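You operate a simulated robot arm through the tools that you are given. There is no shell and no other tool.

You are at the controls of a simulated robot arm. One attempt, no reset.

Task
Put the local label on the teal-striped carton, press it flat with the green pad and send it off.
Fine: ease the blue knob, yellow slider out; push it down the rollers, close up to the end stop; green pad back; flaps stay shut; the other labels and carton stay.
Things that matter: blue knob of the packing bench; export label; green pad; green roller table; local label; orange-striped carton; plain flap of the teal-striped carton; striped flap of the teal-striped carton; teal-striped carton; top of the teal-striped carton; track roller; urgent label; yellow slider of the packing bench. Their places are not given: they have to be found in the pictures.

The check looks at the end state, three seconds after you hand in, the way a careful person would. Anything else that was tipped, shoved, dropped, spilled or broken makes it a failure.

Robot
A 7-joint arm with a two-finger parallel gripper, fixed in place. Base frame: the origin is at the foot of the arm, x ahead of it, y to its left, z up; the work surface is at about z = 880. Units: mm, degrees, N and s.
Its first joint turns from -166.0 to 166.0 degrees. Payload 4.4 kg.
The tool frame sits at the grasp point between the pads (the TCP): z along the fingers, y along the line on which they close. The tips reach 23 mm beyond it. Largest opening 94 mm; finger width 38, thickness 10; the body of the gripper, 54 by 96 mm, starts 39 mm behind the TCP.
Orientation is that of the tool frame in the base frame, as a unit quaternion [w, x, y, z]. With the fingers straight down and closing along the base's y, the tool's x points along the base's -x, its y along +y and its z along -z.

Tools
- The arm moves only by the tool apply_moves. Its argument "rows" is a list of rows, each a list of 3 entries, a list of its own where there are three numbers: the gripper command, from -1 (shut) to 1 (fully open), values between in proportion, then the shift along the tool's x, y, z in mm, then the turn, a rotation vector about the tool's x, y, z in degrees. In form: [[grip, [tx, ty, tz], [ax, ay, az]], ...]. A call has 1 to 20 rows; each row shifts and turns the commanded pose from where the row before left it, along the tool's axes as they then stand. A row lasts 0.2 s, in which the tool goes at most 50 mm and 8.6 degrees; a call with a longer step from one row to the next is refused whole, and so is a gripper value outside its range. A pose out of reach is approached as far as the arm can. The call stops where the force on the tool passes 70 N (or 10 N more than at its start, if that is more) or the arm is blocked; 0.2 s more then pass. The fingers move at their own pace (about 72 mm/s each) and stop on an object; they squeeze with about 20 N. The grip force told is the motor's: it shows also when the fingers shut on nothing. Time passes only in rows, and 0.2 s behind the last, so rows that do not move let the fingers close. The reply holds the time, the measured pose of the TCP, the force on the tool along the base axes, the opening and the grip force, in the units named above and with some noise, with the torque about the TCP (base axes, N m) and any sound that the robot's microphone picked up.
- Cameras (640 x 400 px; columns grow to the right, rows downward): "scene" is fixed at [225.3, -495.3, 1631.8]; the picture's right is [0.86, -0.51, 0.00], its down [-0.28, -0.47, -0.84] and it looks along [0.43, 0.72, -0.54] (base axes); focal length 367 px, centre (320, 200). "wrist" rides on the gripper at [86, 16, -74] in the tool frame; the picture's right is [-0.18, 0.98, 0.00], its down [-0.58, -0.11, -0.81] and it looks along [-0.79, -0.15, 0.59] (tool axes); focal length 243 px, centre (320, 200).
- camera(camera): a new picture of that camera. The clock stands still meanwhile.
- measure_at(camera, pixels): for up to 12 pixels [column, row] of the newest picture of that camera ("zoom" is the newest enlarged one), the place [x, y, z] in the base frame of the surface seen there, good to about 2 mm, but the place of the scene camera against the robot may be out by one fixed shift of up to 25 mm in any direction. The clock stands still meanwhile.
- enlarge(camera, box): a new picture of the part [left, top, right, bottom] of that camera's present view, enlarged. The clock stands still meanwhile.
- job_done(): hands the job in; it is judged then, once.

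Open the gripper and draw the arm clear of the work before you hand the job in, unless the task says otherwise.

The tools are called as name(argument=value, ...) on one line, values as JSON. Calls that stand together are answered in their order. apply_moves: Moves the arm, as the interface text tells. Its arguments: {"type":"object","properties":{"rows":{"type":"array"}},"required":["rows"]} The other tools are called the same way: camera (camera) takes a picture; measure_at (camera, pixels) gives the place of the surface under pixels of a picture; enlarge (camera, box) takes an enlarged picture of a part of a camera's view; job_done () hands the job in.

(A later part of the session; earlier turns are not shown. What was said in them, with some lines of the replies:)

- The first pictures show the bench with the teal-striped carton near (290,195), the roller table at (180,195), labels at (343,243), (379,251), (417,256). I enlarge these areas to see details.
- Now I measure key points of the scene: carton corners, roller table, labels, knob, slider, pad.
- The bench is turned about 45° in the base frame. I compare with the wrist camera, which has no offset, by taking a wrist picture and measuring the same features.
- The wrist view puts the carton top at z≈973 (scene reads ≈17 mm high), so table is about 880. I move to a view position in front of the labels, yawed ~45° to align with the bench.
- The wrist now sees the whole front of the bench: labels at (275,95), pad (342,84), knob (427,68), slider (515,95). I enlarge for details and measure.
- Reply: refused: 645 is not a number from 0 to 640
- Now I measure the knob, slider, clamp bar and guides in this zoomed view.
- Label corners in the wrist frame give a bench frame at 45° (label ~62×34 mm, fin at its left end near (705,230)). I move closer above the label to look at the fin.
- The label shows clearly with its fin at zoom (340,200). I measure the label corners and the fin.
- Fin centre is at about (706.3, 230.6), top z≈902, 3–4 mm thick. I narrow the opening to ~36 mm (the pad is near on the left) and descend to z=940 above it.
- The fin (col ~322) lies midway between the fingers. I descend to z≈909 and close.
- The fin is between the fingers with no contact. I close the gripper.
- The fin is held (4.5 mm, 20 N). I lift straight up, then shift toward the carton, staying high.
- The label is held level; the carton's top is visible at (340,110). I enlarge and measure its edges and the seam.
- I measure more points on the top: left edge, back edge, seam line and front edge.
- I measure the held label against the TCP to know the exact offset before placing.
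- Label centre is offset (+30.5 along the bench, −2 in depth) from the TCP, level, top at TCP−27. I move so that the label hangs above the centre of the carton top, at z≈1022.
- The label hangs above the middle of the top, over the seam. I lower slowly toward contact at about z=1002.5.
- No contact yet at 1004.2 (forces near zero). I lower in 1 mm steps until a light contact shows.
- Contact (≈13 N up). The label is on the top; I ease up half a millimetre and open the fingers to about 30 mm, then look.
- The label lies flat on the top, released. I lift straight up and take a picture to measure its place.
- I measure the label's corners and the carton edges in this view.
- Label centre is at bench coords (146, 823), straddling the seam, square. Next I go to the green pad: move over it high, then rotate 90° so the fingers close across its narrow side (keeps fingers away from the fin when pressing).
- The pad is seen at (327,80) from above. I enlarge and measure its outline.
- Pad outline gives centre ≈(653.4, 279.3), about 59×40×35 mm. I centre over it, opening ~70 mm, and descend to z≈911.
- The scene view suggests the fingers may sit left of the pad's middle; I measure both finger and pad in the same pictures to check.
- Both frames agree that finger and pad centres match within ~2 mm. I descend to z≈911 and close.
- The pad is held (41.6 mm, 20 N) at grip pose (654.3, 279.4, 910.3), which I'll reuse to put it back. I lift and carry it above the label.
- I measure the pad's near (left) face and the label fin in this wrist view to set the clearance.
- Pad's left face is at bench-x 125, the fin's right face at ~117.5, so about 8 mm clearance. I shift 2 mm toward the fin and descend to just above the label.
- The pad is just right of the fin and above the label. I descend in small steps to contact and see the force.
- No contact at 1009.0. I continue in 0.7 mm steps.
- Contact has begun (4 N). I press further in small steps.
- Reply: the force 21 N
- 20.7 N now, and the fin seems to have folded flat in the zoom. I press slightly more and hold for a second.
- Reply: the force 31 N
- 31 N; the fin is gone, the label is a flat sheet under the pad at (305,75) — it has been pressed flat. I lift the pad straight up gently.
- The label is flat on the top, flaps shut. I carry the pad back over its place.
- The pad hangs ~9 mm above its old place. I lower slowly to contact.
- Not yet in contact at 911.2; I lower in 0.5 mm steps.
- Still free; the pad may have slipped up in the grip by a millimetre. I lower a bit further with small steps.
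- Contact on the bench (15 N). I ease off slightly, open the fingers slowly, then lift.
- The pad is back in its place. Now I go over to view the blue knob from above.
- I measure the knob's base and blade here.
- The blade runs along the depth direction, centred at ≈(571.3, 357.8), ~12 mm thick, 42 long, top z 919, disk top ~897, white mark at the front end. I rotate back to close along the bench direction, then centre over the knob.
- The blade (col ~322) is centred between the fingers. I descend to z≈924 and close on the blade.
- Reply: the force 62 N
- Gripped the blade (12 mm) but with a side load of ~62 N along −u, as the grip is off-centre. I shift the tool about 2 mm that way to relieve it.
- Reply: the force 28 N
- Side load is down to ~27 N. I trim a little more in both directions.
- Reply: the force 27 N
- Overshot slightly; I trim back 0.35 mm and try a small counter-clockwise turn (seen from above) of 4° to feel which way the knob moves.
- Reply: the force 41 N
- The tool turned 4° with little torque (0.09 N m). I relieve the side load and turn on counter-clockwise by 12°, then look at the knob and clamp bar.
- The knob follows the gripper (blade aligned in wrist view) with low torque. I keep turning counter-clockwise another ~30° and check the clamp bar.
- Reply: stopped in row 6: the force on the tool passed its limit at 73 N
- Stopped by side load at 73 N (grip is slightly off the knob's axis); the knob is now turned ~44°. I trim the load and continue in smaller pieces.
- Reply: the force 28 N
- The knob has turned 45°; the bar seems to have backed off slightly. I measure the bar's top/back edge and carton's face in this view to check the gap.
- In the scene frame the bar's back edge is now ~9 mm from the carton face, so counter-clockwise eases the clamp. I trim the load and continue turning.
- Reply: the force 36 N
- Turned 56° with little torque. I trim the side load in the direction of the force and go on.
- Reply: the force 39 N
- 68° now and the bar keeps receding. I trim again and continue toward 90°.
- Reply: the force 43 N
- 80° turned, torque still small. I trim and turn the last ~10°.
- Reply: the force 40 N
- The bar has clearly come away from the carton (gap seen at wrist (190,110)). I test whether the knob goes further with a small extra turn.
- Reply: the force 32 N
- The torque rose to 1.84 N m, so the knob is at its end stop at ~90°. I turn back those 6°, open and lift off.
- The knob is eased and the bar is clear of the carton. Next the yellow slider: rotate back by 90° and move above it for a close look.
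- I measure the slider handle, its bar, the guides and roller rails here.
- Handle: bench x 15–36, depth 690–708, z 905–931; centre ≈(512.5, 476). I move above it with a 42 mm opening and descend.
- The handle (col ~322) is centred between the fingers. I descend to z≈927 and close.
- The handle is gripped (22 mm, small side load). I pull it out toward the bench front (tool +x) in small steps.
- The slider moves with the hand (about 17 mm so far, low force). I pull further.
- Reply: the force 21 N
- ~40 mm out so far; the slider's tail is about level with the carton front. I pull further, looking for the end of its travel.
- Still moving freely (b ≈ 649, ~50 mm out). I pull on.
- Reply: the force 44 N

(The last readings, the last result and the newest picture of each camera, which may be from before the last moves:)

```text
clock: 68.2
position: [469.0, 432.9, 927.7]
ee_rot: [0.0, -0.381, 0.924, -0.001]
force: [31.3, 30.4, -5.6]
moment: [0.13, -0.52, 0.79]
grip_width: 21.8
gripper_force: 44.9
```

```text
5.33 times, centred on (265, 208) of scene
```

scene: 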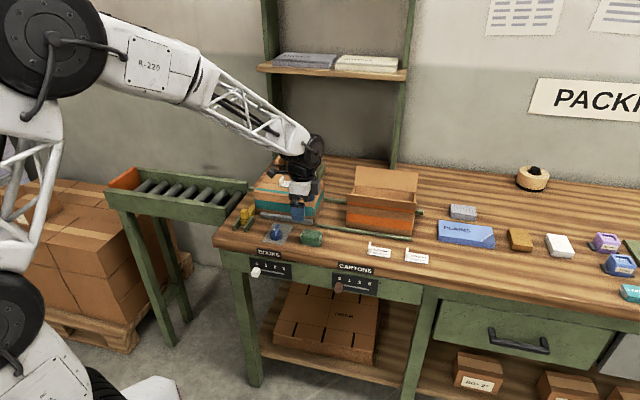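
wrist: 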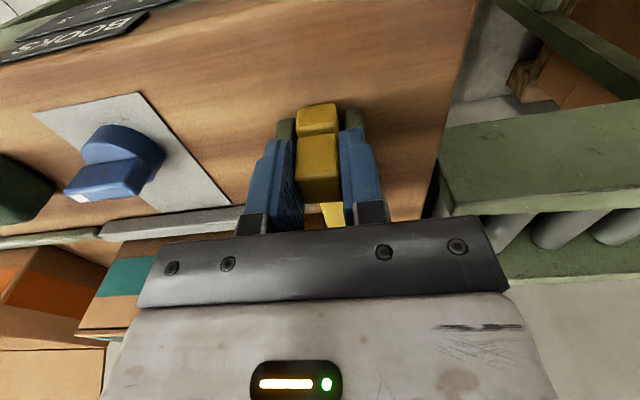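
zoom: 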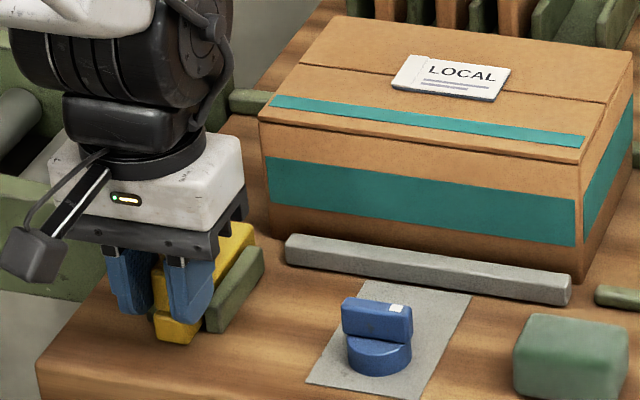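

The resisting force of ~44 N shows the end of travel (60 mm out). I relax the pull, open the fingers and lift away.

apply_moves(rows=[[-0.7, [-0.8, 0, 0], [0, 0, 0]], [-0.4, [0, 0, 0], [0, 0, 0]], [-0.2, [0, 0, 0], [0, 0, 0]], [-0.1, [0, 0, 0], [0, 0, 0]], [-0.1, [0, 0, -20], [0, 0, 0]], [-0.1, [0, 0, -40], [0, 0, 0]], [-0.1, [0, 0, -40], [0, 0, 0]], [-0.1, [0, 0, -40], [0, 0, 0]], [-0.1, [0, 0, 0], [0, 0, 0]]])

camera(camera="wrist")

enlarge(camera="scene", box=[205, 170, 325, 245])

```text
clock: 70.2
position: [468.2, 433.4, 1066.6]
ee_rot: [-0.001, -0.381, 0.925, -0.001]
force: [0.6, 1.0, -0.1]
moment: [0.0, -0.02, 0.0]
grip_width: 42.3
gripper_force: 0.1
```

```text
taken
```

wrist: 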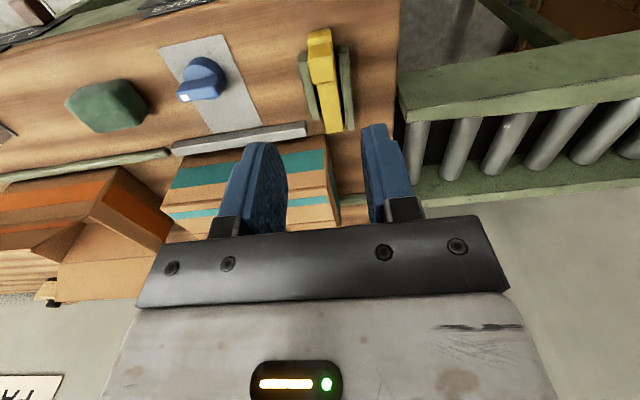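

```text
5.33 times, centred on (265, 208) of scene
```

zoom: 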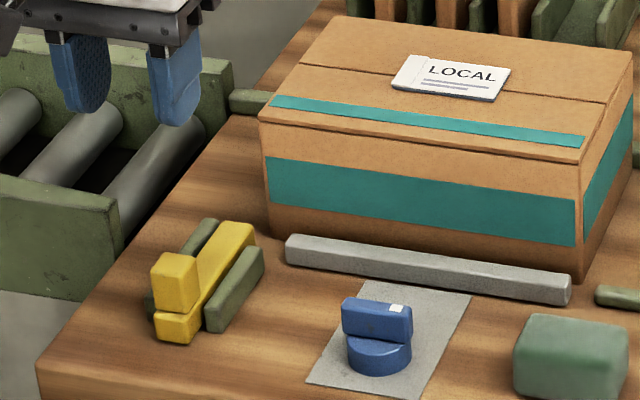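

The slider is fully out and the path to the rollers is free. Now I look at the gap between the two cartons (where the pusher must go) and at the roller track.

enlarge(camera="scene", box=[300, 155, 428, 235])

measure_at(camera="zoom", pixels=[[235, 210], [232, 340], [240, 250], [270, 190], [275, 95], [590, 110], [300, 160], [230, 245], [560, 240], [150, 200], [60, 200], [120, 280]])

enlarge(camera="scene", box=[95, 150, 255, 250])

measure_at(camera="zoom", pixels=[[150, 75], [60, 135], [180, 130], [110, 150], [45, 170], [250, 85], [500, 120], [300, 190], [500, 240], [190, 145], [250, 155], [320, 165]])

```text
5.00 times, centred on (364, 195) of scene
```

zoom: 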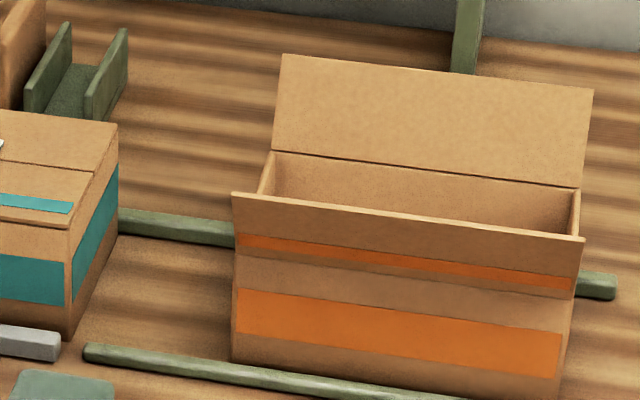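

```text
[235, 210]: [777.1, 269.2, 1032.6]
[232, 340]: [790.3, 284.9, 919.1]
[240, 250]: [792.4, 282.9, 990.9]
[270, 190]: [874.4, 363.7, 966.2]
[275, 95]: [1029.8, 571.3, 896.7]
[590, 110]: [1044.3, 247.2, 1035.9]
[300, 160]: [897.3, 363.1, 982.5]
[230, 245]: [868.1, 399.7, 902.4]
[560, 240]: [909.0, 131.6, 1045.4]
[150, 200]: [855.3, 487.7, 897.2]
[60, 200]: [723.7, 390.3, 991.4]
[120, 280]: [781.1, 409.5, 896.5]
```

```text
4.00 times, centred on (175, 200) of scene
```

zoom: 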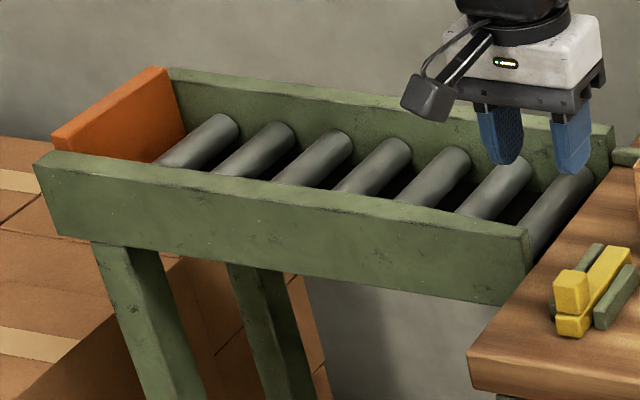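

```text
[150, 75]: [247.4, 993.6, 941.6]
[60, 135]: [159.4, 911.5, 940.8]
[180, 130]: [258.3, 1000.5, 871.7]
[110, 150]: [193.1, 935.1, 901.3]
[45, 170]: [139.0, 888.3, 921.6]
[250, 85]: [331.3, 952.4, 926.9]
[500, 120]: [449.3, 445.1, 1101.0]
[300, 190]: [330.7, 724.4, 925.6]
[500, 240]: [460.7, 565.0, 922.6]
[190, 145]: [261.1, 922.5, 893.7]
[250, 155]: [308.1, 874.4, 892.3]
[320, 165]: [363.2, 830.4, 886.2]
```

The orange carton's left face is at bench x≈357, the teal's right face at ≈246, so a 110 mm gap. Rollers are at z≈877, end stop face at bench x≈−525. I close the fingers, rise, and go over the gap (depth 822) to push with the fingers tilted tips-forward.

apply_moves(rows=[[-1, [0, 0, -30], [0, 0, 0]], [-1, [0, 0, -30], [0, 0, 0]], [-1, [-23.1, -33.2, 0], [0, 0, 0]], [-1, [-23.1, -33.2, 0], [0, 0, 0]], [-1, [-23.1, -33.2, 0], [0, 0, 0]], [-1, [-23.1, -33.2, 0], [0, 0, 0]], [-1, [-23.1, -33.2, 0], [0, 0, 0]], [-1, [-23.1, -33.2, 0], [0, 0, 0]], [-1, [-23.1, -33.2, 0], [0, 0, 0]], [-1, [-23.1, -33.2, 0], [0, 0, 0]], [-1, [0, 0, 0], [0, 0, 0]]])

camera(camera="wrist")

camera(camera="scene")

```text
clock: 72.6
position: [787.5, 374.5, 1126.7]
ee_rot: [0.0, -0.382, 0.924, 0.0]
force: [-0.8, 0.0, 0.9]
moment: [0.02, -0.04, -0.03]
grip_width: 0.0
gripper_force: 20.2
```

```text
taken
```

wrist: 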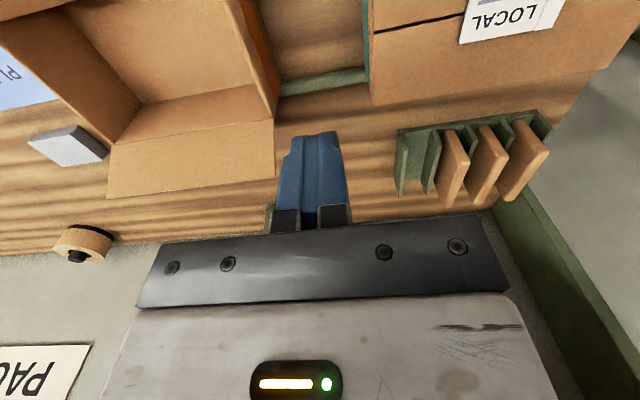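

```text
taken
```

scene: 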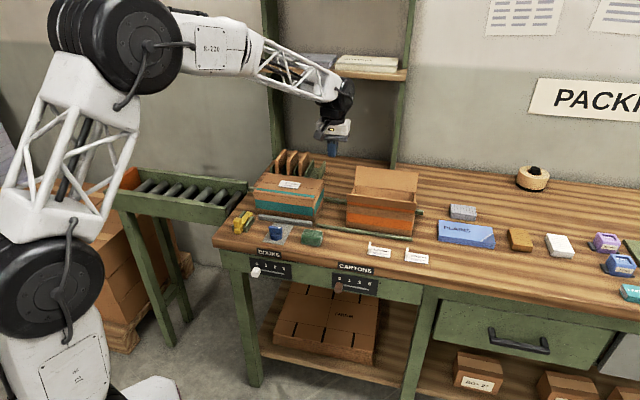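

I'm over the gap. I measure the gap's edges in the wrist view: orange wall near (262,60), teal edge near (370,70), back rail (320,80).

measure_at(camera="wrist", pixels=[[268, 90], [245, 10], [275, 60], [372, 90], [376, 30], [366, 60], [320, 80], [320, 40], [250, 80], [200, 110], [275, 130], [310, 20]])

```text
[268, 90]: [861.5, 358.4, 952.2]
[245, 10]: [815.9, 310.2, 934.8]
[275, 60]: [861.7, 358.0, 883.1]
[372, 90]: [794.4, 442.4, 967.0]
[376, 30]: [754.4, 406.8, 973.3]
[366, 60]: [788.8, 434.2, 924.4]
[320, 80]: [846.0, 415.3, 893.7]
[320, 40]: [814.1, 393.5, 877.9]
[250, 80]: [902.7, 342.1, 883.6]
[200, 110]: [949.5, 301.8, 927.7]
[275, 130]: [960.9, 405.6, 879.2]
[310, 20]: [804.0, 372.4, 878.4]
```

The gap is 248–356 in bench x. I shift to x=285, tilt 15° tips-forward and lower partway to z≈990, then check.

apply_moves(rows=[[-1, [0, 7, 0], [0, 0, 0]], [-1, [0, 0, 0], [-7.5, 0, 0]], [-1, [0, 0, 0], [-7.5, 0, 0]], [-1, [0, -8.86, 33.07], [0, 0, 0]], [-1, [0, -8.86, 33.07], [0, 0, 0]], [-1, [0, -8.86, 33.07], [0, 0, 0]], [-1, [0, -8.86, 33.07], [0, 0, 0]], [-1, [0, 0, 0], [0, 0, 0]]])

camera(camera="wrist")

enlarge(camera="scene", box=[260, 120, 420, 220])

```text
clock: 74.4
position: [782.5, 380.0, 989.4]
ee_rot: [-0.05, -0.378, 0.916, 0.121]
force: [-0.2, 0.0, -0.6]
moment: [0.01, -0.02, 0.0]
grip_width: 0.0
gripper_force: 20.3
```

```text
taken
```

wrist: 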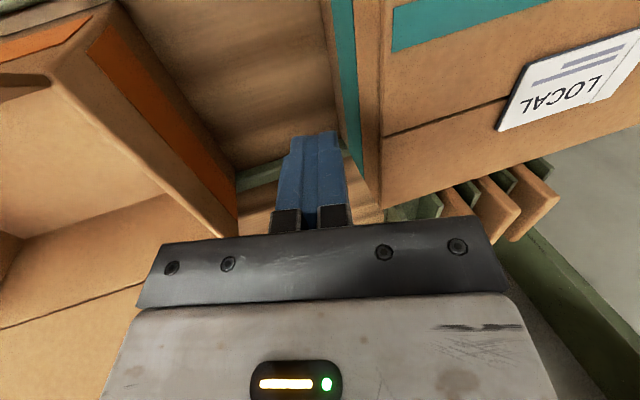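

```text
4.00 times, centred on (340, 170) of scene
```

zoom: 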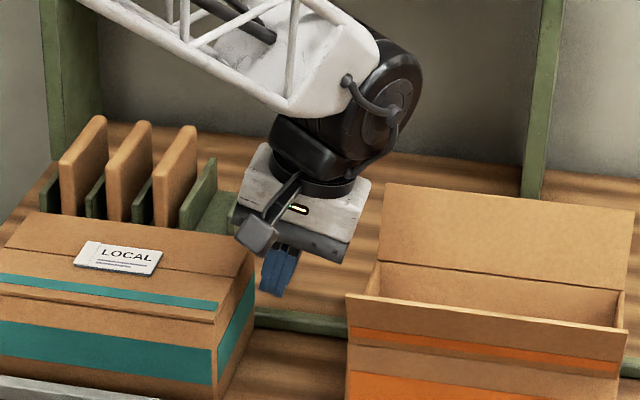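

The tilt is right and the hand fits in the gap. I lower the remaining 60 mm to z≈930.

apply_moves(rows=[[-1, [0, -5.18, 19.32], [0, 0, 0]], [-1, [0, -5.18, 19.32], [0, 0, 0]], [-1, [0, -5.18, 19.32], [0, 0, 0]], [-1, [0, 0, 0], [0, 0, 0]]])

camera(camera="wrist")

enlarge(camera="scene", box=[260, 140, 420, 240])

```text
clock: 75.4
position: [782.0, 380.4, 929.9]
ee_rot: [-0.05, -0.378, 0.917, 0.12]
force: [0.2, -0.7, 0.1]
moment: [0.01, 0.02, -0.01]
grip_width: 0.0
gripper_force: 20.1
```

```text
taken
```

wrist: 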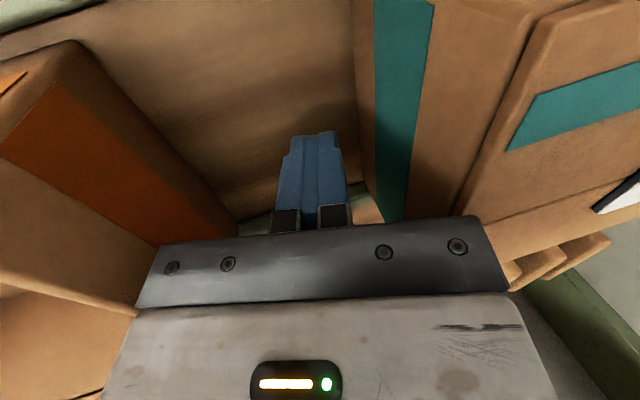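

```text
4.00 times, centred on (340, 190) of scene
```

zoom: 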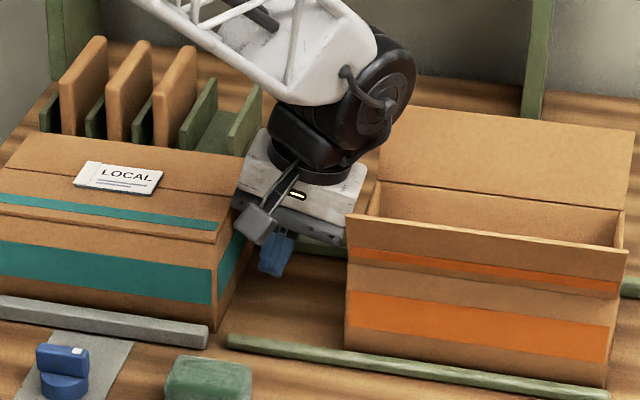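

The fingers are low in the gap, clear of both cartons. I push forward slowly to contact (≈20 mm) and a bit beyond.

apply_moves(rows=[[-1, [0, 4.83, 1.29], [0, 0, 0]], [-1, [0, 4.83, 1.29], [0, 0, 0]], [-1, [0, 4.83, 1.29], [0, 0, 0]], [-1, [0, 4.83, 1.29], [0, 0, 0]], [-1, [0, 4.83, 1.29], [0, 0, 0]], [-1, [0, 4.83, 1.29], [0, 0, 0]], [-1, [0, 0, 0], [0, 0, 0]]])

enlarge(camera="scene", box=[220, 140, 380, 240])

```text
clock: 77.0
position: [760.4, 400.5, 929.2]
ee_rot: [-0.05, -0.378, 0.917, 0.121]
force: [0.1, -0.6, 1.6]
moment: [-0.03, 0.0, -0.01]
grip_width: 0.0
gripper_force: 20.3
```

```text
4.00 times, centred on (300, 190) of scene
```

zoom: 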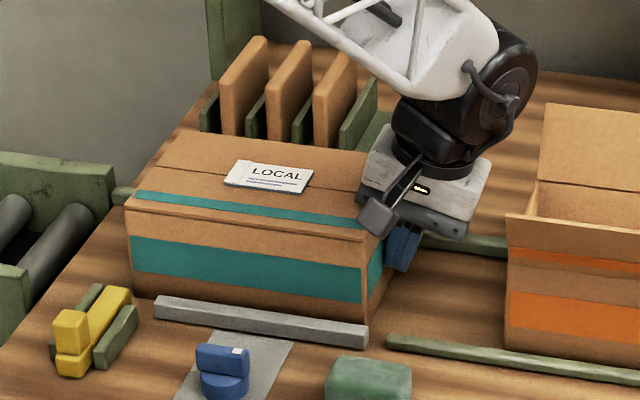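

The carton has started moving with hardly any force. I continue the push by 80 mm.

apply_moves(rows=[[-1, [0, 7.73, 2.07], [0, 0, 0]], [-1, [0, 7.73, 2.07], [0, 0, 0]], [-1, [0, 7.73, 2.07], [0, 0, 0]], [-1, [0, 7.73, 2.07], [0, 0, 0]], [-1, [0, 7.73, 2.07], [0, 0, 0]], [-1, [0, 7.73, 2.07], [0, 0, 0]], [-1, [0, 7.73, 2.07], [0, 0, 0]], [-1, [0, 7.73, 2.07], [0, 0, 0]], [-1, [0, 7.73, 2.07], [0, 0, 0]], [-1, [0, 7.73, 2.07], [0, 0, 0]], [-1, [0, 0, 0], [0, 0, 0]]])

enlarge(camera="scene", box=[180, 140, 340, 240])

camera(camera="wrist")

```text
clock: 79.4
position: [704.6, 456.8, 930.3]
ee_rot: [-0.05, -0.378, 0.917, 0.121]
force: [2.0, -1.6, 1.8]
moment: [-0.05, -0.02, -0.01]
grip_width: 0.0
gripper_force: 19.9
```

```text
4.00 times, centred on (260, 190) of scene
```

zoom: 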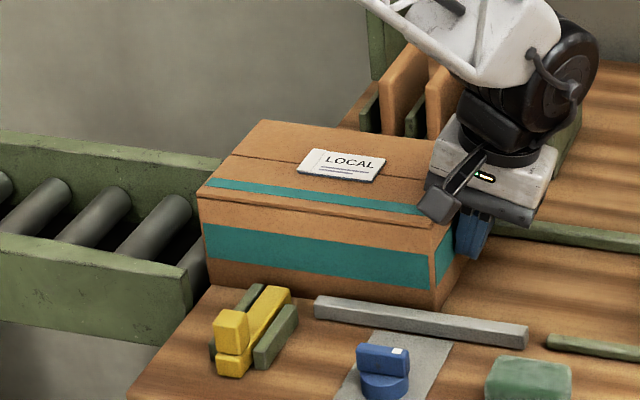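

```text
taken
```

wrist: 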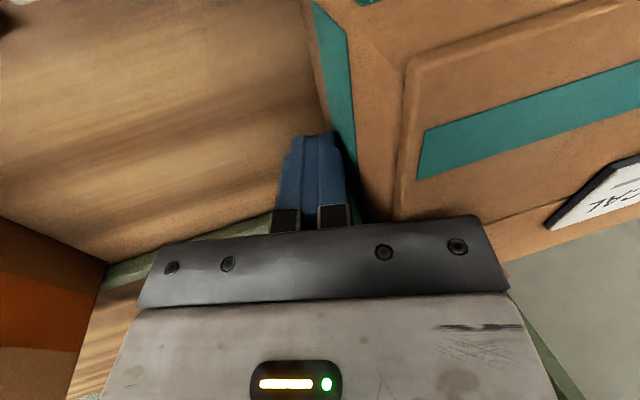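

The carton moves straight; its leading end is at the bench edge. Before entering the rails, I check the clearance between the carton's front face and the front rail's end.

measure_at(camera="zoom", pixels=[[206, 250], [206, 230], [210, 280], [190, 270], [198, 245], [185, 266], [175, 275], [430, 270], [205, 205], [432, 240], [230, 170], [215, 165]])

enlarge(camera="scene", box=[210, 175, 274, 215])

```text
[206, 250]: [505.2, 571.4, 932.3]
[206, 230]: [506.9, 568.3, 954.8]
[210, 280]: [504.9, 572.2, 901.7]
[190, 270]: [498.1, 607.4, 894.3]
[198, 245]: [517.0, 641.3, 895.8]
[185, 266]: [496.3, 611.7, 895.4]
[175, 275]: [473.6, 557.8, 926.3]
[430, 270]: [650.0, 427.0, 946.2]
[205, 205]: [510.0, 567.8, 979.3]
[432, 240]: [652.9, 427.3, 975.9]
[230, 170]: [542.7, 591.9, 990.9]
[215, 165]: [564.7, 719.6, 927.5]
```

```text
10.00 times, centred on (242, 195) of scene
```

zoom: 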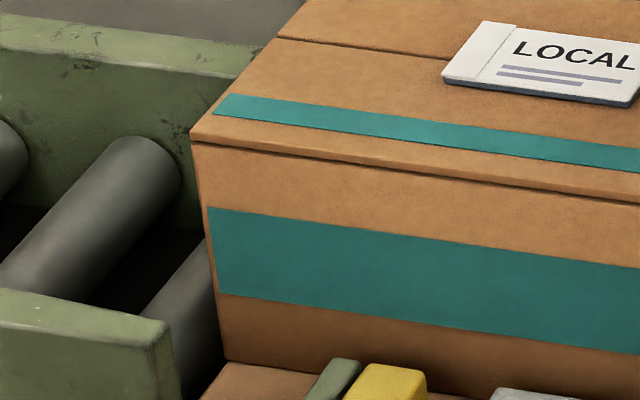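

Carton face at depth 761 (scene frame) at both ends—no yaw. I measure the rail's inner top edges too.

measure_at(camera="zoom", pixels=[[155, 325], [100, 310], [50, 298], [150, 340], [100, 330], [165, 360], [100, 180], [180, 120], [230, 60], [150, 150], [190, 300], [60, 230]])

```text
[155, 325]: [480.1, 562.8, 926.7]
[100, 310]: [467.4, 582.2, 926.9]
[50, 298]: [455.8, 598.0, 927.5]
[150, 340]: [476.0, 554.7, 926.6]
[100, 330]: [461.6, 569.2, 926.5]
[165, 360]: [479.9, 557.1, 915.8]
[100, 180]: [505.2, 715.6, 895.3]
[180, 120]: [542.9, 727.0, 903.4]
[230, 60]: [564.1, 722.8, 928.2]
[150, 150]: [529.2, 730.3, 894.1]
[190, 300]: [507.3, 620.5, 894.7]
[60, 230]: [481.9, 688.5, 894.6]
```

Front rail's inner edge is at ~746, carton's face at 761; back rail inner ~898 vs carton back ~893: it fits. I push on by 100 mm.

apply_moves(rows=[[-1, [0, 9.66, 2.59], [0, 0, 0]], [-1, [0, 9.66, 2.59], [0, 0, 0]], [-1, [0, 9.66, 2.59], [0, 0, 0]], [-1, [0, 9.66, 2.59], [0, 0, 0]], [-1, [0, 9.66, 2.59], [0, 0, 0]], [-1, [0, 9.66, 2.59], [0, 0, 0]], [-1, [0, 9.66, 2.59], [0, 0, 0]], [-1, [0, 9.66, 2.59], [0, 0, 0]], [-1, [0, 9.66, 2.59], [0, 0, 0]], [-1, [0, 9.66, 2.59], [0, 0, 0]], [-1, [0, 0, 0], [0, 0, 0]]])

enlarge(camera="scene", box=[130, 140, 306, 250])

```text
clock: 81.8
position: [633.2, 528.3, 929.6]
ee_rot: [-0.05, -0.377, 0.917, 0.121]
force: [3.8, -2.6, 2.2]
moment: [0.01, -0.03, -0.02]
grip_width: 0.0
gripper_force: 20.0
```

```text
3.64 times, centred on (218, 195) of scene
```

zoom: 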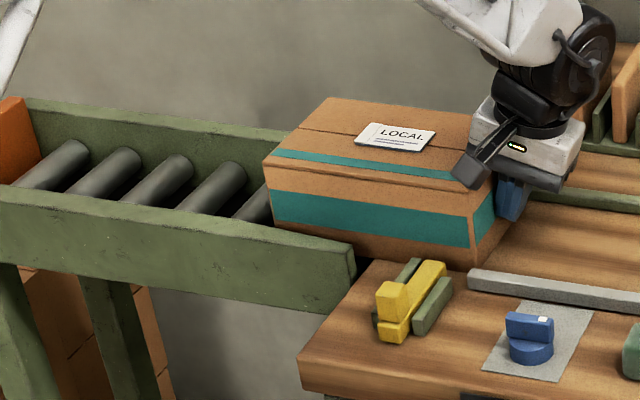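

The carton enters the rails straight. I push on by another 100 mm.

apply_moves(rows=[[-1, [0, 9.66, 2.59], [0, 0, 0]], [-1, [0, 9.66, 2.59], [0, 0, 0]], [-1, [0, 9.66, 2.59], [0, 0, 0]], [-1, [0, 9.66, 2.59], [0, 0, 0]], [-1, [0, 9.66, 2.59], [0, 0, 0]], [-1, [0, 9.66, 2.59], [0, 0, 0]], [-1, [0, 9.66, 2.59], [0, 0, 0]], [-1, [0, 9.66, 2.59], [0, 0, 0]], [-1, [0, 9.66, 2.59], [0, 0, 0]], [-1, [0, 9.66, 2.59], [0, 0, 0]], [-1, [0, 0, 0], [0, 0, 0]]])

camera(camera="scene")

enlarge(camera="scene", box=[100, 130, 276, 240])

```text
clock: 84.2
position: [562.6, 600.2, 929.0]
ee_rot: [-0.051, -0.378, 0.916, 0.121]
force: [2.4, -1.9, 3.4]
moment: [0.07, 0.05, -0.01]
grip_width: 0.1
gripper_force: 19.5
```

```text
taken
```

scene: 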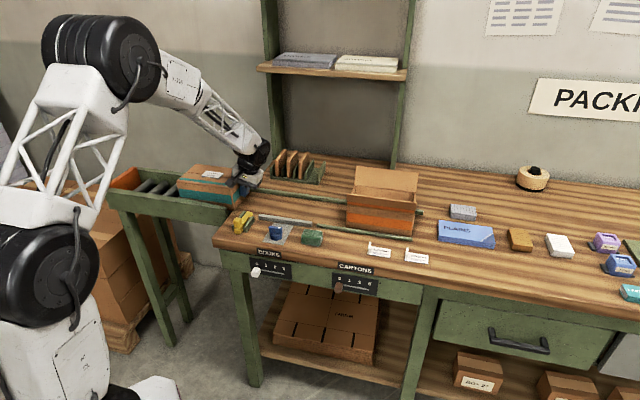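

```text
3.64 times, centred on (188, 185) of scene
```

zoom: 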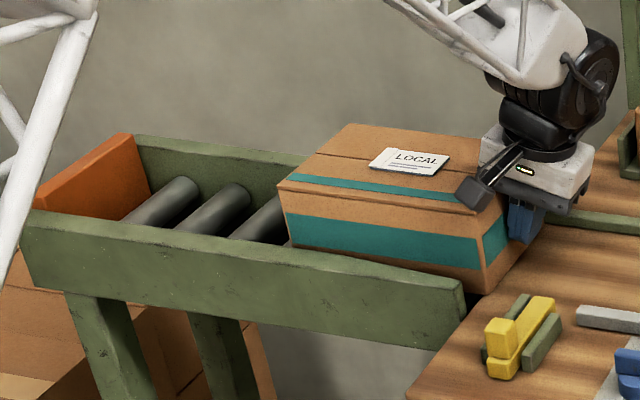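

On track, now over the bench edge. I push another 100 mm along the rollers.

apply_moves(rows=[[-1, [0, 9.66, 2.59], [0, 0, 0]], [-1, [0, 9.66, 2.59], [0, 0, 0]], [-1, [0, 9.66, 2.59], [0, 0, 0]], [-1, [0, 9.66, 2.59], [0, 0, 0]], [-1, [0, 9.66, 2.59], [0, 0, 0]], [-1, [0, 9.66, 2.59], [0, 0, 0]], [-1, [0, 9.66, 2.59], [0, 0, 0]], [-1, [0, 9.66, 2.59], [0, 0, 0]], [-1, [0, 9.66, 2.59], [0, 0, 0]], [-1, [0, 9.66, 2.59], [0, 0, 0]], [-1, [0, 0, 0], [0, 0, 0]]])

camera(camera="wrist")

enlarge(camera="scene", box=[85, 130, 261, 240])

```text
clock: 86.6
position: [490.7, 669.9, 929.7]
ee_rot: [-0.051, -0.379, 0.916, 0.121]
force: [0.2, -0.5, -0.6]
moment: [0.03, 0.0, 0.0]
grip_width: 0.1
gripper_force: 19.9
```

```text
taken
```

wrist: 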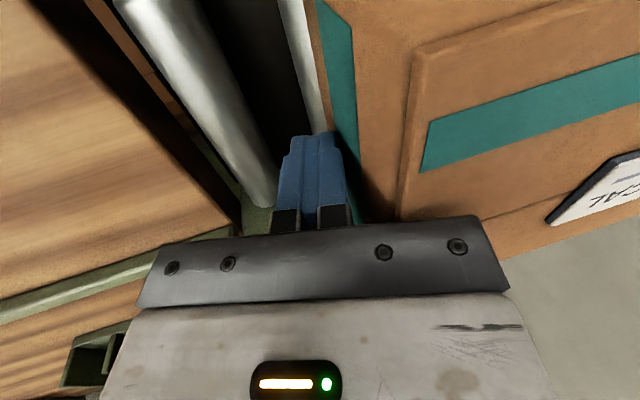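

```text
3.64 times, centred on (173, 185) of scene
```

zoom: 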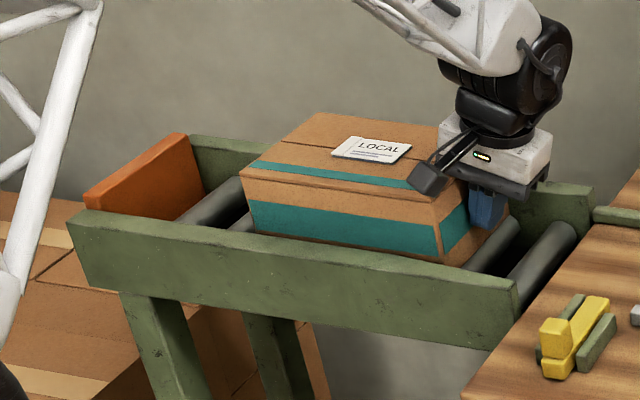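

The carton is fully on the rollers, straight between the rails. About 180 mm to the stop remain; I push 96 mm more at a gentler pace.

apply_moves(rows=[[-1, [0, 7.73, 2.07], [0, 0, 0]], [-1, [0, 7.73, 2.07], [0, 0, 0]], [-1, [0, 7.73, 2.07], [0, 0, 0]], [-1, [0, 7.73, 2.07], [0, 0, 0]], [-1, [0, 7.73, 2.07], [0, 0, 0]], [-1, [0, 7.73, 2.07], [0, 0, 0]], [-1, [0, 7.73, 2.07], [0, 0, 0]], [-1, [0, 7.73, 2.07], [0, 0, 0]], [-1, [0, 7.73, 2.07], [0, 0, 0]], [-1, [0, 7.73, 2.07], [0, 0, 0]], [-1, [0, 7.73, 2.07], [0, 0, 0]], [-1, [0, 7.73, 2.07], [0, 0, 0]], [-1, [0, 0, 0], [0, 0, 0]]])

camera(camera="wrist")

enlarge(camera="scene", box=[85, 130, 261, 240])

```text
clock: 89.4
position: [424.3, 739.6, 929.0]
ee_rot: [-0.051, -0.377, 0.917, 0.12]
force: [0.9, -0.6, 0.1]
moment: [0.02, -0.02, -0.01]
grip_width: 0.0
gripper_force: 20.5
```

```text
taken
```

wrist: 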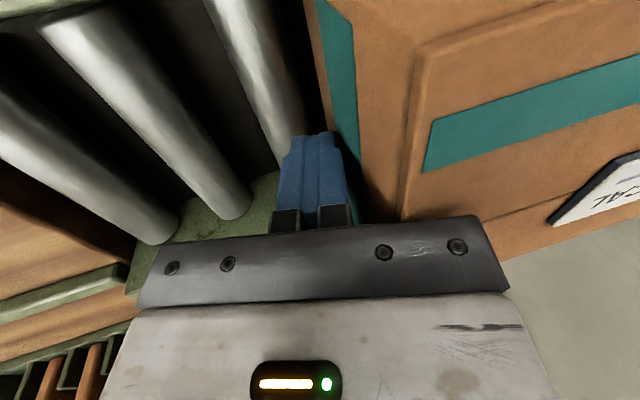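

```text
3.64 times, centred on (173, 185) of scene
```

zoom: 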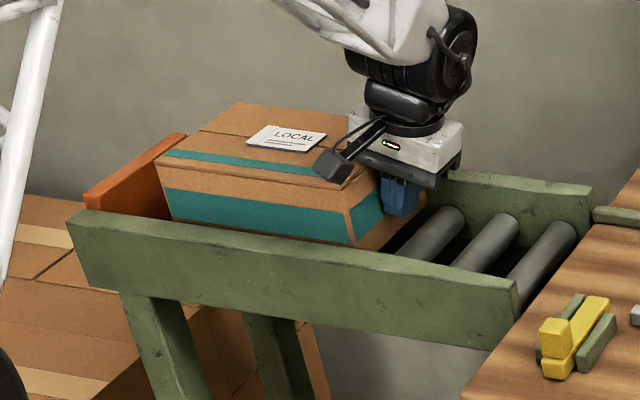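

About 80 mm remain. I measure the gap between the carton's leading edge and the orange end stop.

measure_at(camera="zoom", pixels=[[158, 166], [180, 145], [237, 105], [175, 140], [140, 190], [155, 180], [168, 210], [130, 200], [85, 200], [345, 215], [300, 190], [350, 235]])

```text
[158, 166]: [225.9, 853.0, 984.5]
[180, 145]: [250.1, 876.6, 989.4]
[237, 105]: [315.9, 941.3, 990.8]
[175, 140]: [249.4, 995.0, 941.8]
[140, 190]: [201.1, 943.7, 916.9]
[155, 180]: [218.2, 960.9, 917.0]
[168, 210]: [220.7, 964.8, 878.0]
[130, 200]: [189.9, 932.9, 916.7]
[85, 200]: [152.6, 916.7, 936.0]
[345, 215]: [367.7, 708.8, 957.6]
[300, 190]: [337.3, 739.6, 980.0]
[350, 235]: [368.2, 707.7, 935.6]
```

The gap is ≈82 mm. I push 70 mm, slowing down at the end.

apply_moves(rows=[[-1, [0, 7.73, 2.07], [0, 0, 0]], [-1, [0, 7.73, 2.07], [0, 0, 0]], [-1, [0, 7.73, 2.07], [0, 0, 0]], [-1, [0, 7.73, 2.07], [0, 0, 0]], [-1, [0, 7.73, 2.07], [0, 0, 0]], [-1, [0, 7.73, 2.07], [0, 0, 0]], [-1, [0, 5.8, 1.55], [0, 0, 0]], [-1, [0, 4.83, 1.29], [0, 0, 0]], [-1, [0, 3.86, 1.04], [0, 0, 0]], [-1, [0, 2.9, 0.78], [0, 0, 0]], [-1, [0, 1.93, 0.52], [0, 0, 0]], [-1, [0, 1.93, 0.52], [0, 0, 0]], [-1, [0, 0, 0], [0, 0, 0]]])

enlarge(camera="scene", box=[85, 130, 245, 230])

measure_at(camera="zoom", pixels=[[120, 150], [150, 125], [90, 170], [200, 95], [300, 220], [250, 190]])

```text
clock: 92.2
position: [375.5, 788.3, 928.1]
ee_rot: [-0.051, -0.378, 0.917, 0.12]
force: [1.3, -0.1, 0.1]
moment: [0.01, 0.0, -0.05]
grip_width: 0.1
gripper_force: 20.0
```

```text
4.00 times, centred on (165, 180) of scene
```

zoom: 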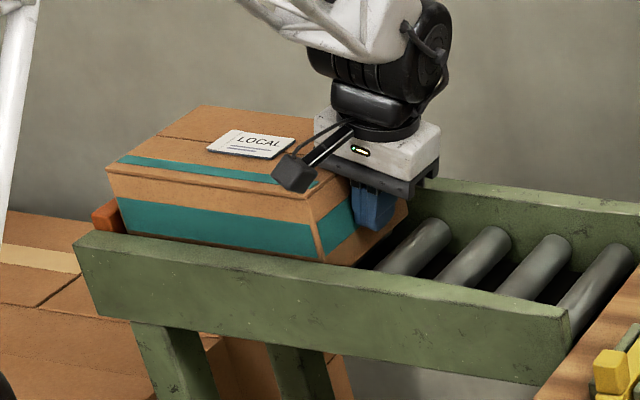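

```text
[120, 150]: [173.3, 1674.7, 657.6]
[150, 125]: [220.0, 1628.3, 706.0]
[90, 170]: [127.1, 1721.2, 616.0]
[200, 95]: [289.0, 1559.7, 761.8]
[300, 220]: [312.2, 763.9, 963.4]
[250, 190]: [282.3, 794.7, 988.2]
```

The carton is ~12 mm short of the stop. I advance in 2 mm steps, watching for contact force.

apply_moves(rows=[[-1, [0, 1.93, 0.52], [0, 0, 0]], [-1, [0, 1.93, 0.52], [0, 0, 0]], [-1, [0, 1.93, 0.52], [0, 0, 0]], [-1, [0, 1.93, 0.52], [0, 0, 0]], [-1, [0, 1.45, 0.39], [0, 0, 0]], [-1, [0, 0, 0], [0, 0, 0]]])

enlarge(camera="scene", box=[95, 160, 159, 200])

```text
clock: 93.6
position: [369.4, 794.9, 929.9]
ee_rot: [-0.051, -0.377, 0.917, 0.12]
force: [17.7, -12.2, 0.8]
moment: [-0.24, -0.35, -0.01]
grip_width: 0.2
gripper_force: 19.7
```

```text
10.00 times, centred on (127, 180) of scene
```

zoom: 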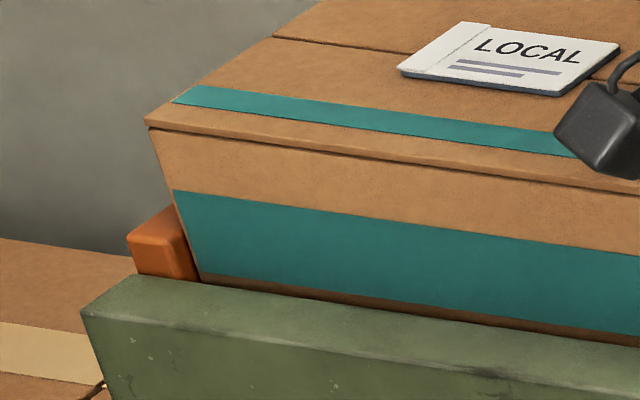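

21 N against the end stop: the carton is up against it. I back off, then lift clear.

apply_moves(rows=[[-1, [0, -0.97, -0.26], [0, 0, 0]], [-1, [0, -3.86, -1.04], [0, 0, 0]], [-1, [0, -9.66, -2.59], [0, 0, 0]], [-1, [0, -19.3, -5.2], [0, 0, 0]], [-1, [0, -19.3, -5.2], [0, 0, 0]], [-1, [0, 7.76, -28.98], [0, 0, 0]], [-1, [0, 10.35, -38.6], [0, 0, 0]], [-1, [0, 10.35, -38.6], [0, 0, 0]], [-1, [0, 10.35, -38.6], [0, 0, 0]], [-1, [0, 0, 0], [7.5, 0, 0]], [-1, [0, 0, 0], [7.5, 0, 0]], [-1, [0, 0, 0], [0, 0, 0]]])

camera(camera="scene")

camera(camera="wrist")

enlarge(camera="scene", box=[85, 140, 245, 240])

```text
clock: 96.2
position: [408.6, 755.6, 1078.7]
ee_rot: [-0.001, -0.382, 0.924, 0.0]
force: [-0.4, -0.3, 0.4]
moment: [0.03, -0.01, 0.04]
grip_width: 0.2
gripper_force: 20.5
```

```text
taken
```

scene: 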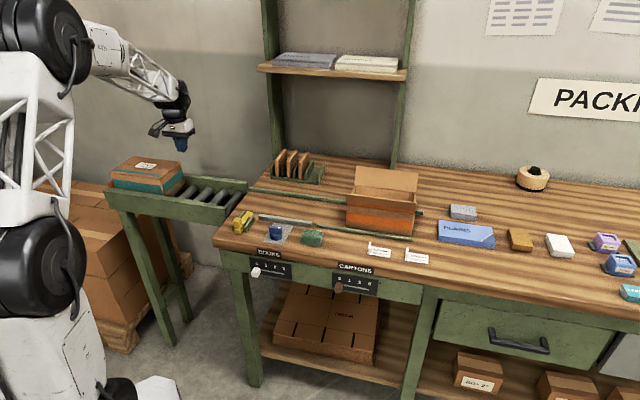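

```text
taken
```

wrist: 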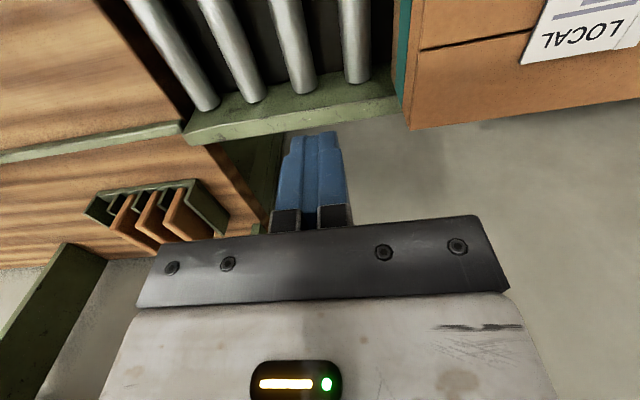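

```text
4.00 times, centred on (165, 190) of scene
```

zoom: 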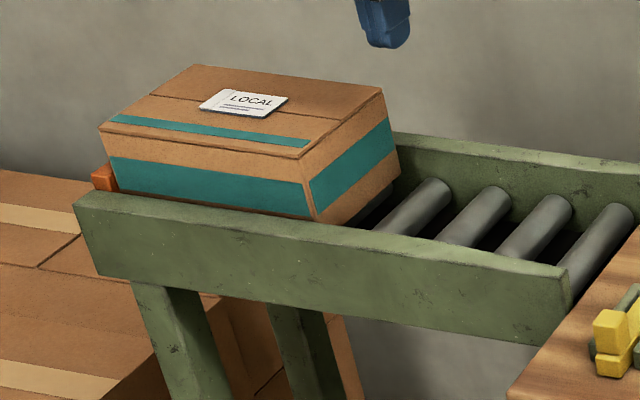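

The carton rests at the stop with flaps shut and label flat. I measure the carton's ends versus the stop, and check the other items in enlarged views.

measure_at(camera="zoom", pixels=[[103, 130], [198, 68], [150, 100], [100, 175], [108, 185], [380, 90], [310, 155], [200, 160], [305, 200], [240, 100], [345, 120], [130, 170]])

enlarge(camera="scene", box=[95, 175, 143, 205])

enlarge(camera="scene", box=[220, 170, 444, 310])

```text
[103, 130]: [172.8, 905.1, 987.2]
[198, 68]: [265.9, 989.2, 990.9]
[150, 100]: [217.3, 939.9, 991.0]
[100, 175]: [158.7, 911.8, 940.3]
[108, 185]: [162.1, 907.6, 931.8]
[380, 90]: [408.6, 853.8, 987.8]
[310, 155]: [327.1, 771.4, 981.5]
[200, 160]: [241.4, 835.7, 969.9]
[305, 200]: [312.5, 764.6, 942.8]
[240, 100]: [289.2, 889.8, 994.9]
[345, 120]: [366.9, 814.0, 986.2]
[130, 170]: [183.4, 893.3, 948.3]
```

```text
13.33 times, centred on (119, 190) of scene
```

zoom: 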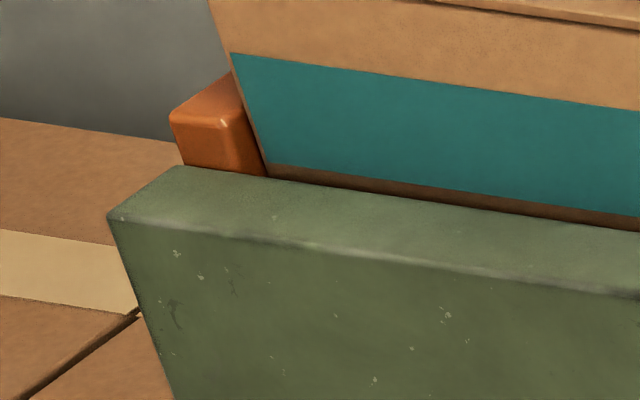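

```text
2.86 times, centred on (332, 240) of scene
```

zoom: 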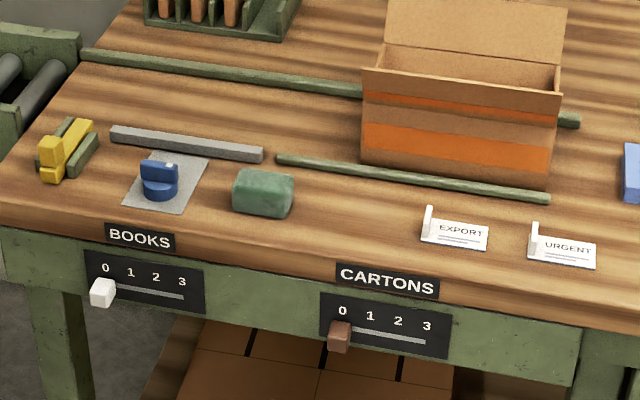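

All bench items look right. To verify the closeness to the stop from above, I move the (empty) hand up and in front to look down with the wrist camera.

apply_moves(rows=[[-1, [17.2, 0, -30], [0, 0, 0]], [-1, [17.2, 0, -30], [0, 0, 0]], [-1, [17.2, 35, 0], [0, 0, 0]], [-1, [17.2, 35, 0], [0, 0, 0]], [-1, [17.2, 35, 0], [0, 0, 0]], [-1, [17, 35, 0], [0, 0, 0]], [-1, [0, 30, 0], [0, 0, 0]], [-1, [0, 25, 0], [0, 0, 0]], [-1, [0, 0, 0], [0, 0, 0]]])

camera(camera="wrist")

```text
clock: 98.4
position: [215.2, 825.5, 1074.0]
ee_rot: [-0.023, -0.373, 0.927, -0.033]
force: [0.1, -0.1, 0.2]
moment: [0.04, -0.04, -0.01]
grip_width: 0.0
gripper_force: 19.8
stopped in row 9: the arm was blocked; the commanded pose is now the measured one
```

```text
taken
```

wrist: 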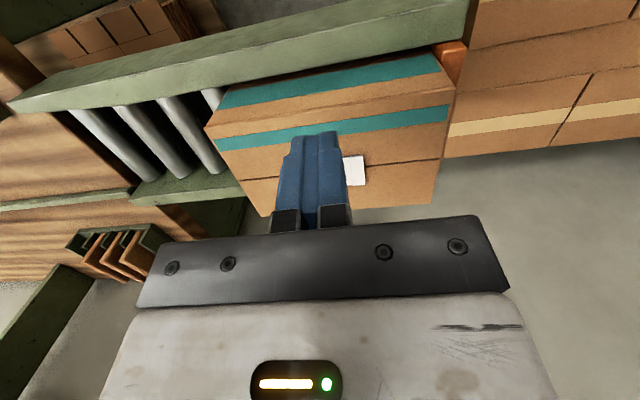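

The arm hit its reach limit there (no contact force). From here I see the carton's left end at (445,120) and the stop at (450,60); I enlarge and measure.

enlarge(camera="wrist", box=[380, 20, 540, 120])

measure_at(camera="wrist", pixels=[[450, 62], [443, 52], [458, 55], [455, 75], [436, 60], [450, 85], [445, 105], [440, 150], [434, 195], [452, 95], [425, 60], [447, 70]])

```text
4.00 times, centred on (460, 70) of wrist
```

zoom: 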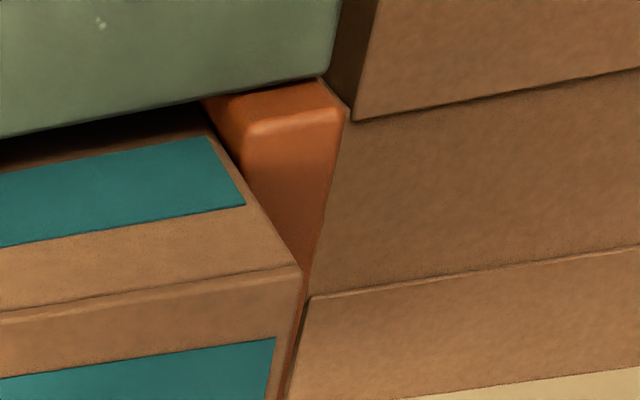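

```text
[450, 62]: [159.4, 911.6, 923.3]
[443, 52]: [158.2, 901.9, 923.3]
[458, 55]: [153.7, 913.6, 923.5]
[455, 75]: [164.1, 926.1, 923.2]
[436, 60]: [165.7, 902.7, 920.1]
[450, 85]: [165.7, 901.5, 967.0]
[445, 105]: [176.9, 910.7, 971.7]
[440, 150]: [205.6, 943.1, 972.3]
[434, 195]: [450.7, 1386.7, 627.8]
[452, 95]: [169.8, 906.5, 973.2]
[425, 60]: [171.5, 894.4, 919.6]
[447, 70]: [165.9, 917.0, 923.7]
```

The carton's end face (bench x ≈ −521) touches the stop with no visible gap. I now draw the arm back clear of the track and open the gripper.

apply_moves(rows=[[-1, [0, -20, -10], [0, 0, 0]], [-1, [0, -35, -10], [0, 0, 0]], [-1, [10, -35, -10], [0, 0, 0]], [-1, [20, -30, -10], [0, 0, 0]], [-1, [35, 0, 0], [0, 0, 0]], [0, [40, 0, 0], [0, 0, 0]], [1, [40, 0, 0], [0, 0, 0]], [1, [40, 0, 0], [0, 0, 0]], [1, [40, 0, 0], [0, 0, 0]], [1, [0, 0, 0], [0, 0, 0]]])

camera(camera="scene")

enlarge(camera="scene", box=[85, 140, 245, 240])

enlarge(camera="scene", box=[220, 190, 340, 265])

```text
clock: 100.0
position: [291.9, 624.4, 1033.6]
ee_rot: [-0.071, -0.302, 0.947, -0.083]
force: [0.6, 0.2, 0.2]
moment: [-0.06, -0.03, 0.03]
grip_width: 86.8
gripper_force: 0.3
stopped in row 8: the arm was blocked; the commanded pose is now the measured one
```

```text
taken
```

scene: 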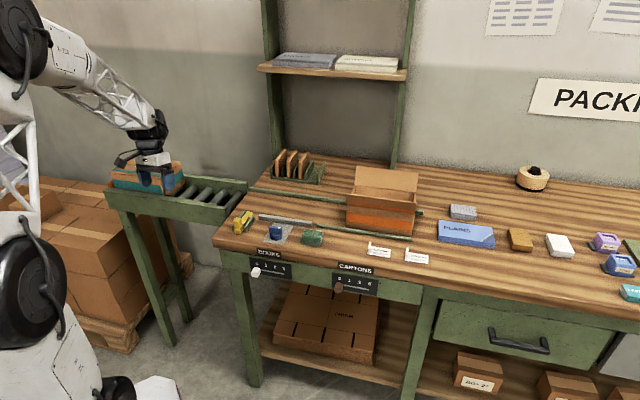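

```text
4.00 times, centred on (165, 190) of scene
```

zoom: 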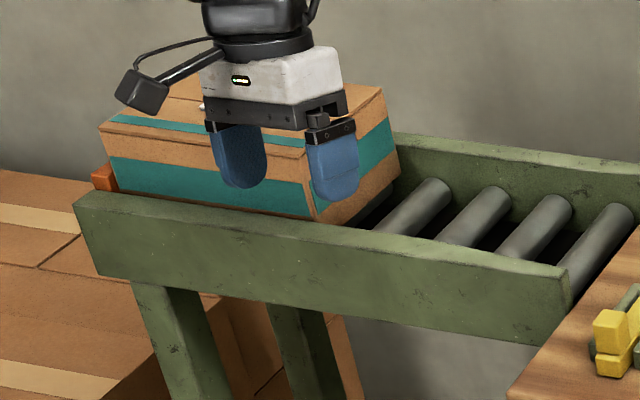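

```text
5.33 times, centred on (280, 228) of scene
```

zoom: 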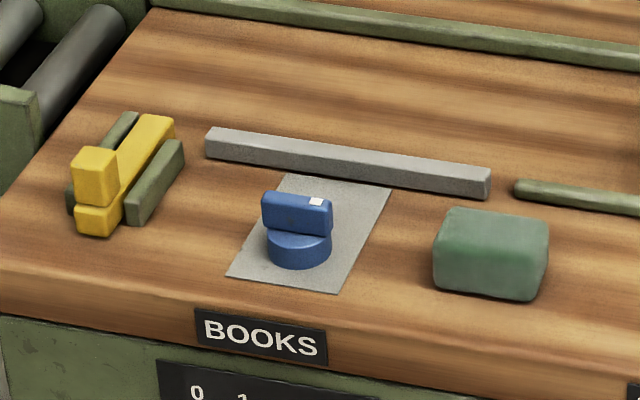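

The arm reached a joint limit again (no force, nothing touched; carton unmoved), with the hand in front of the rail. I move it away toward the bench side and up, in free space.

apply_moves(rows=[[1, [0, -10, -10], [0, 0, 0]], [1, [0, -25, -15], [0, 0, 0]], [1, [0, -30, -15], [0, 0, 0]], [1, [0, -30, -20], [0, 0, 0]], [1, [0, -30, -20], [0, 0, 0]], [1, [0, 0, 0], [0, 0, 0]]])

camera(camera="scene")

```text
clock: 101.4
position: [367.5, 541.9, 1134.9]
ee_rot: [-0.067, -0.306, 0.946, -0.078]
force: [0.8, -0.3, -0.1]
moment: [0.03, 0.0, -0.01]
grip_width: 94.0
gripper_force: 0.1
```

```text
taken
```

scene: 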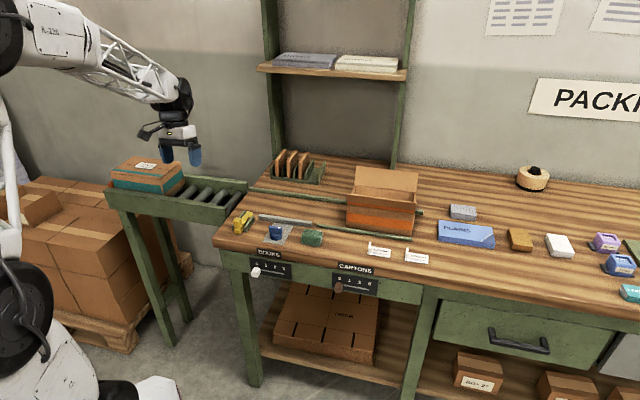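

The hand is clear. I raise it a bit more and do a last check of carton, pallet boxes and bench.

apply_moves(rows=[[1, [0, -30, -25], [0, 0, 0]], [1, [0, -30, -25], [0, 0, 0]], [1, [0, 0, 0], [0, 0, 0]]])

enlarge(camera="scene", box=[0, 150, 200, 275])

enlarge(camera="scene", box=[95, 145, 207, 215])

measure_at(camera="zoom", pixels=[[110, 190], [160, 150], [430, 240], [270, 125], [285, 120], [245, 130], [470, 180]])

```text
clock: 102.2
position: [408.5, 503.0, 1188.2]
ee_rot: [-0.067, -0.306, 0.946, -0.078]
force: [-0.8, 0.5, 0.9]
moment: [0.04, -0.01, 0.01]
grip_width: 94.1
gripper_force: 0.0
```

```text
3.20 times, centred on (100, 212) of scene
```

zoom: 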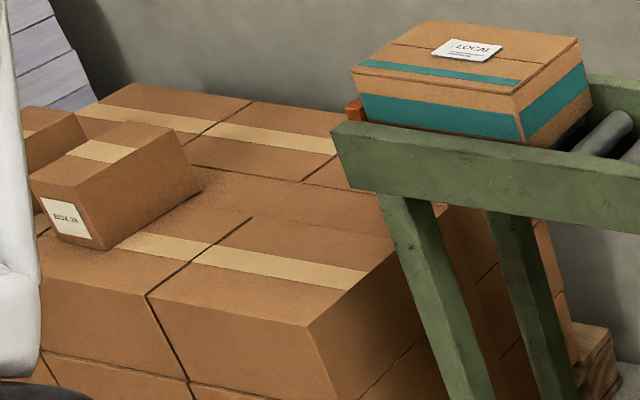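

```text
5.71 times, centred on (151, 180) of scene
```

zoom: 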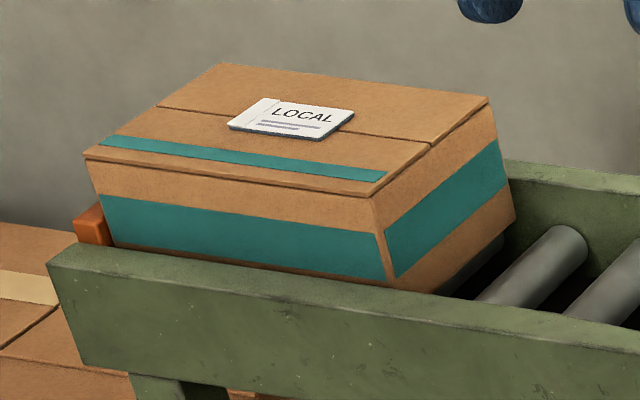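

```text
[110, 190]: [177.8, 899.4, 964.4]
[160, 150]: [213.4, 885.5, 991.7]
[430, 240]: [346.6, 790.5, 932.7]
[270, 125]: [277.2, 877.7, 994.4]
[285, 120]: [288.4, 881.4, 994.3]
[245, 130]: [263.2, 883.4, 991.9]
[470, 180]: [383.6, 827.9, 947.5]
```

Everything checks out: label flat on the closed carton at the end stop, knob eased, slider out, pad back, other labels and the orange carton and pallet boxes unmoved, arm clear with gripper open. I hand the job in.

job_done()

```text
The job is handed in.
```

The job is handed in. The teal-striped carton is on the roller table, up against the end stop, with the local label pressed flat across the seam on top and both flaps shut.

- **Label:** it sits square on the middle of the top. I pressed it with the green pad to about 31 N, and its upright tab folded flat.
- **Knob and slider:** the blue knob is turned 90° counter-clockwise to its stop, so the clamp bar stands clear. The yellow slider is pulled out its full 60 mm.
- **Carton:** I pushed it straight between the rails until it met the stop at about 21 N. From above I saw no gap.
- **Green pad:** it is back in its original place.
- **The rest:** the export and urgent labels, the orange-striped carton and the boxes on the pallet are where they were.

While I was drawing the arm away from the end stop, it halted twice, probably at its reach or joint limits. The tool showed no contact force either time, and the carton and nearby boxes had not moved. The arm is clear of the work with the gripper open.
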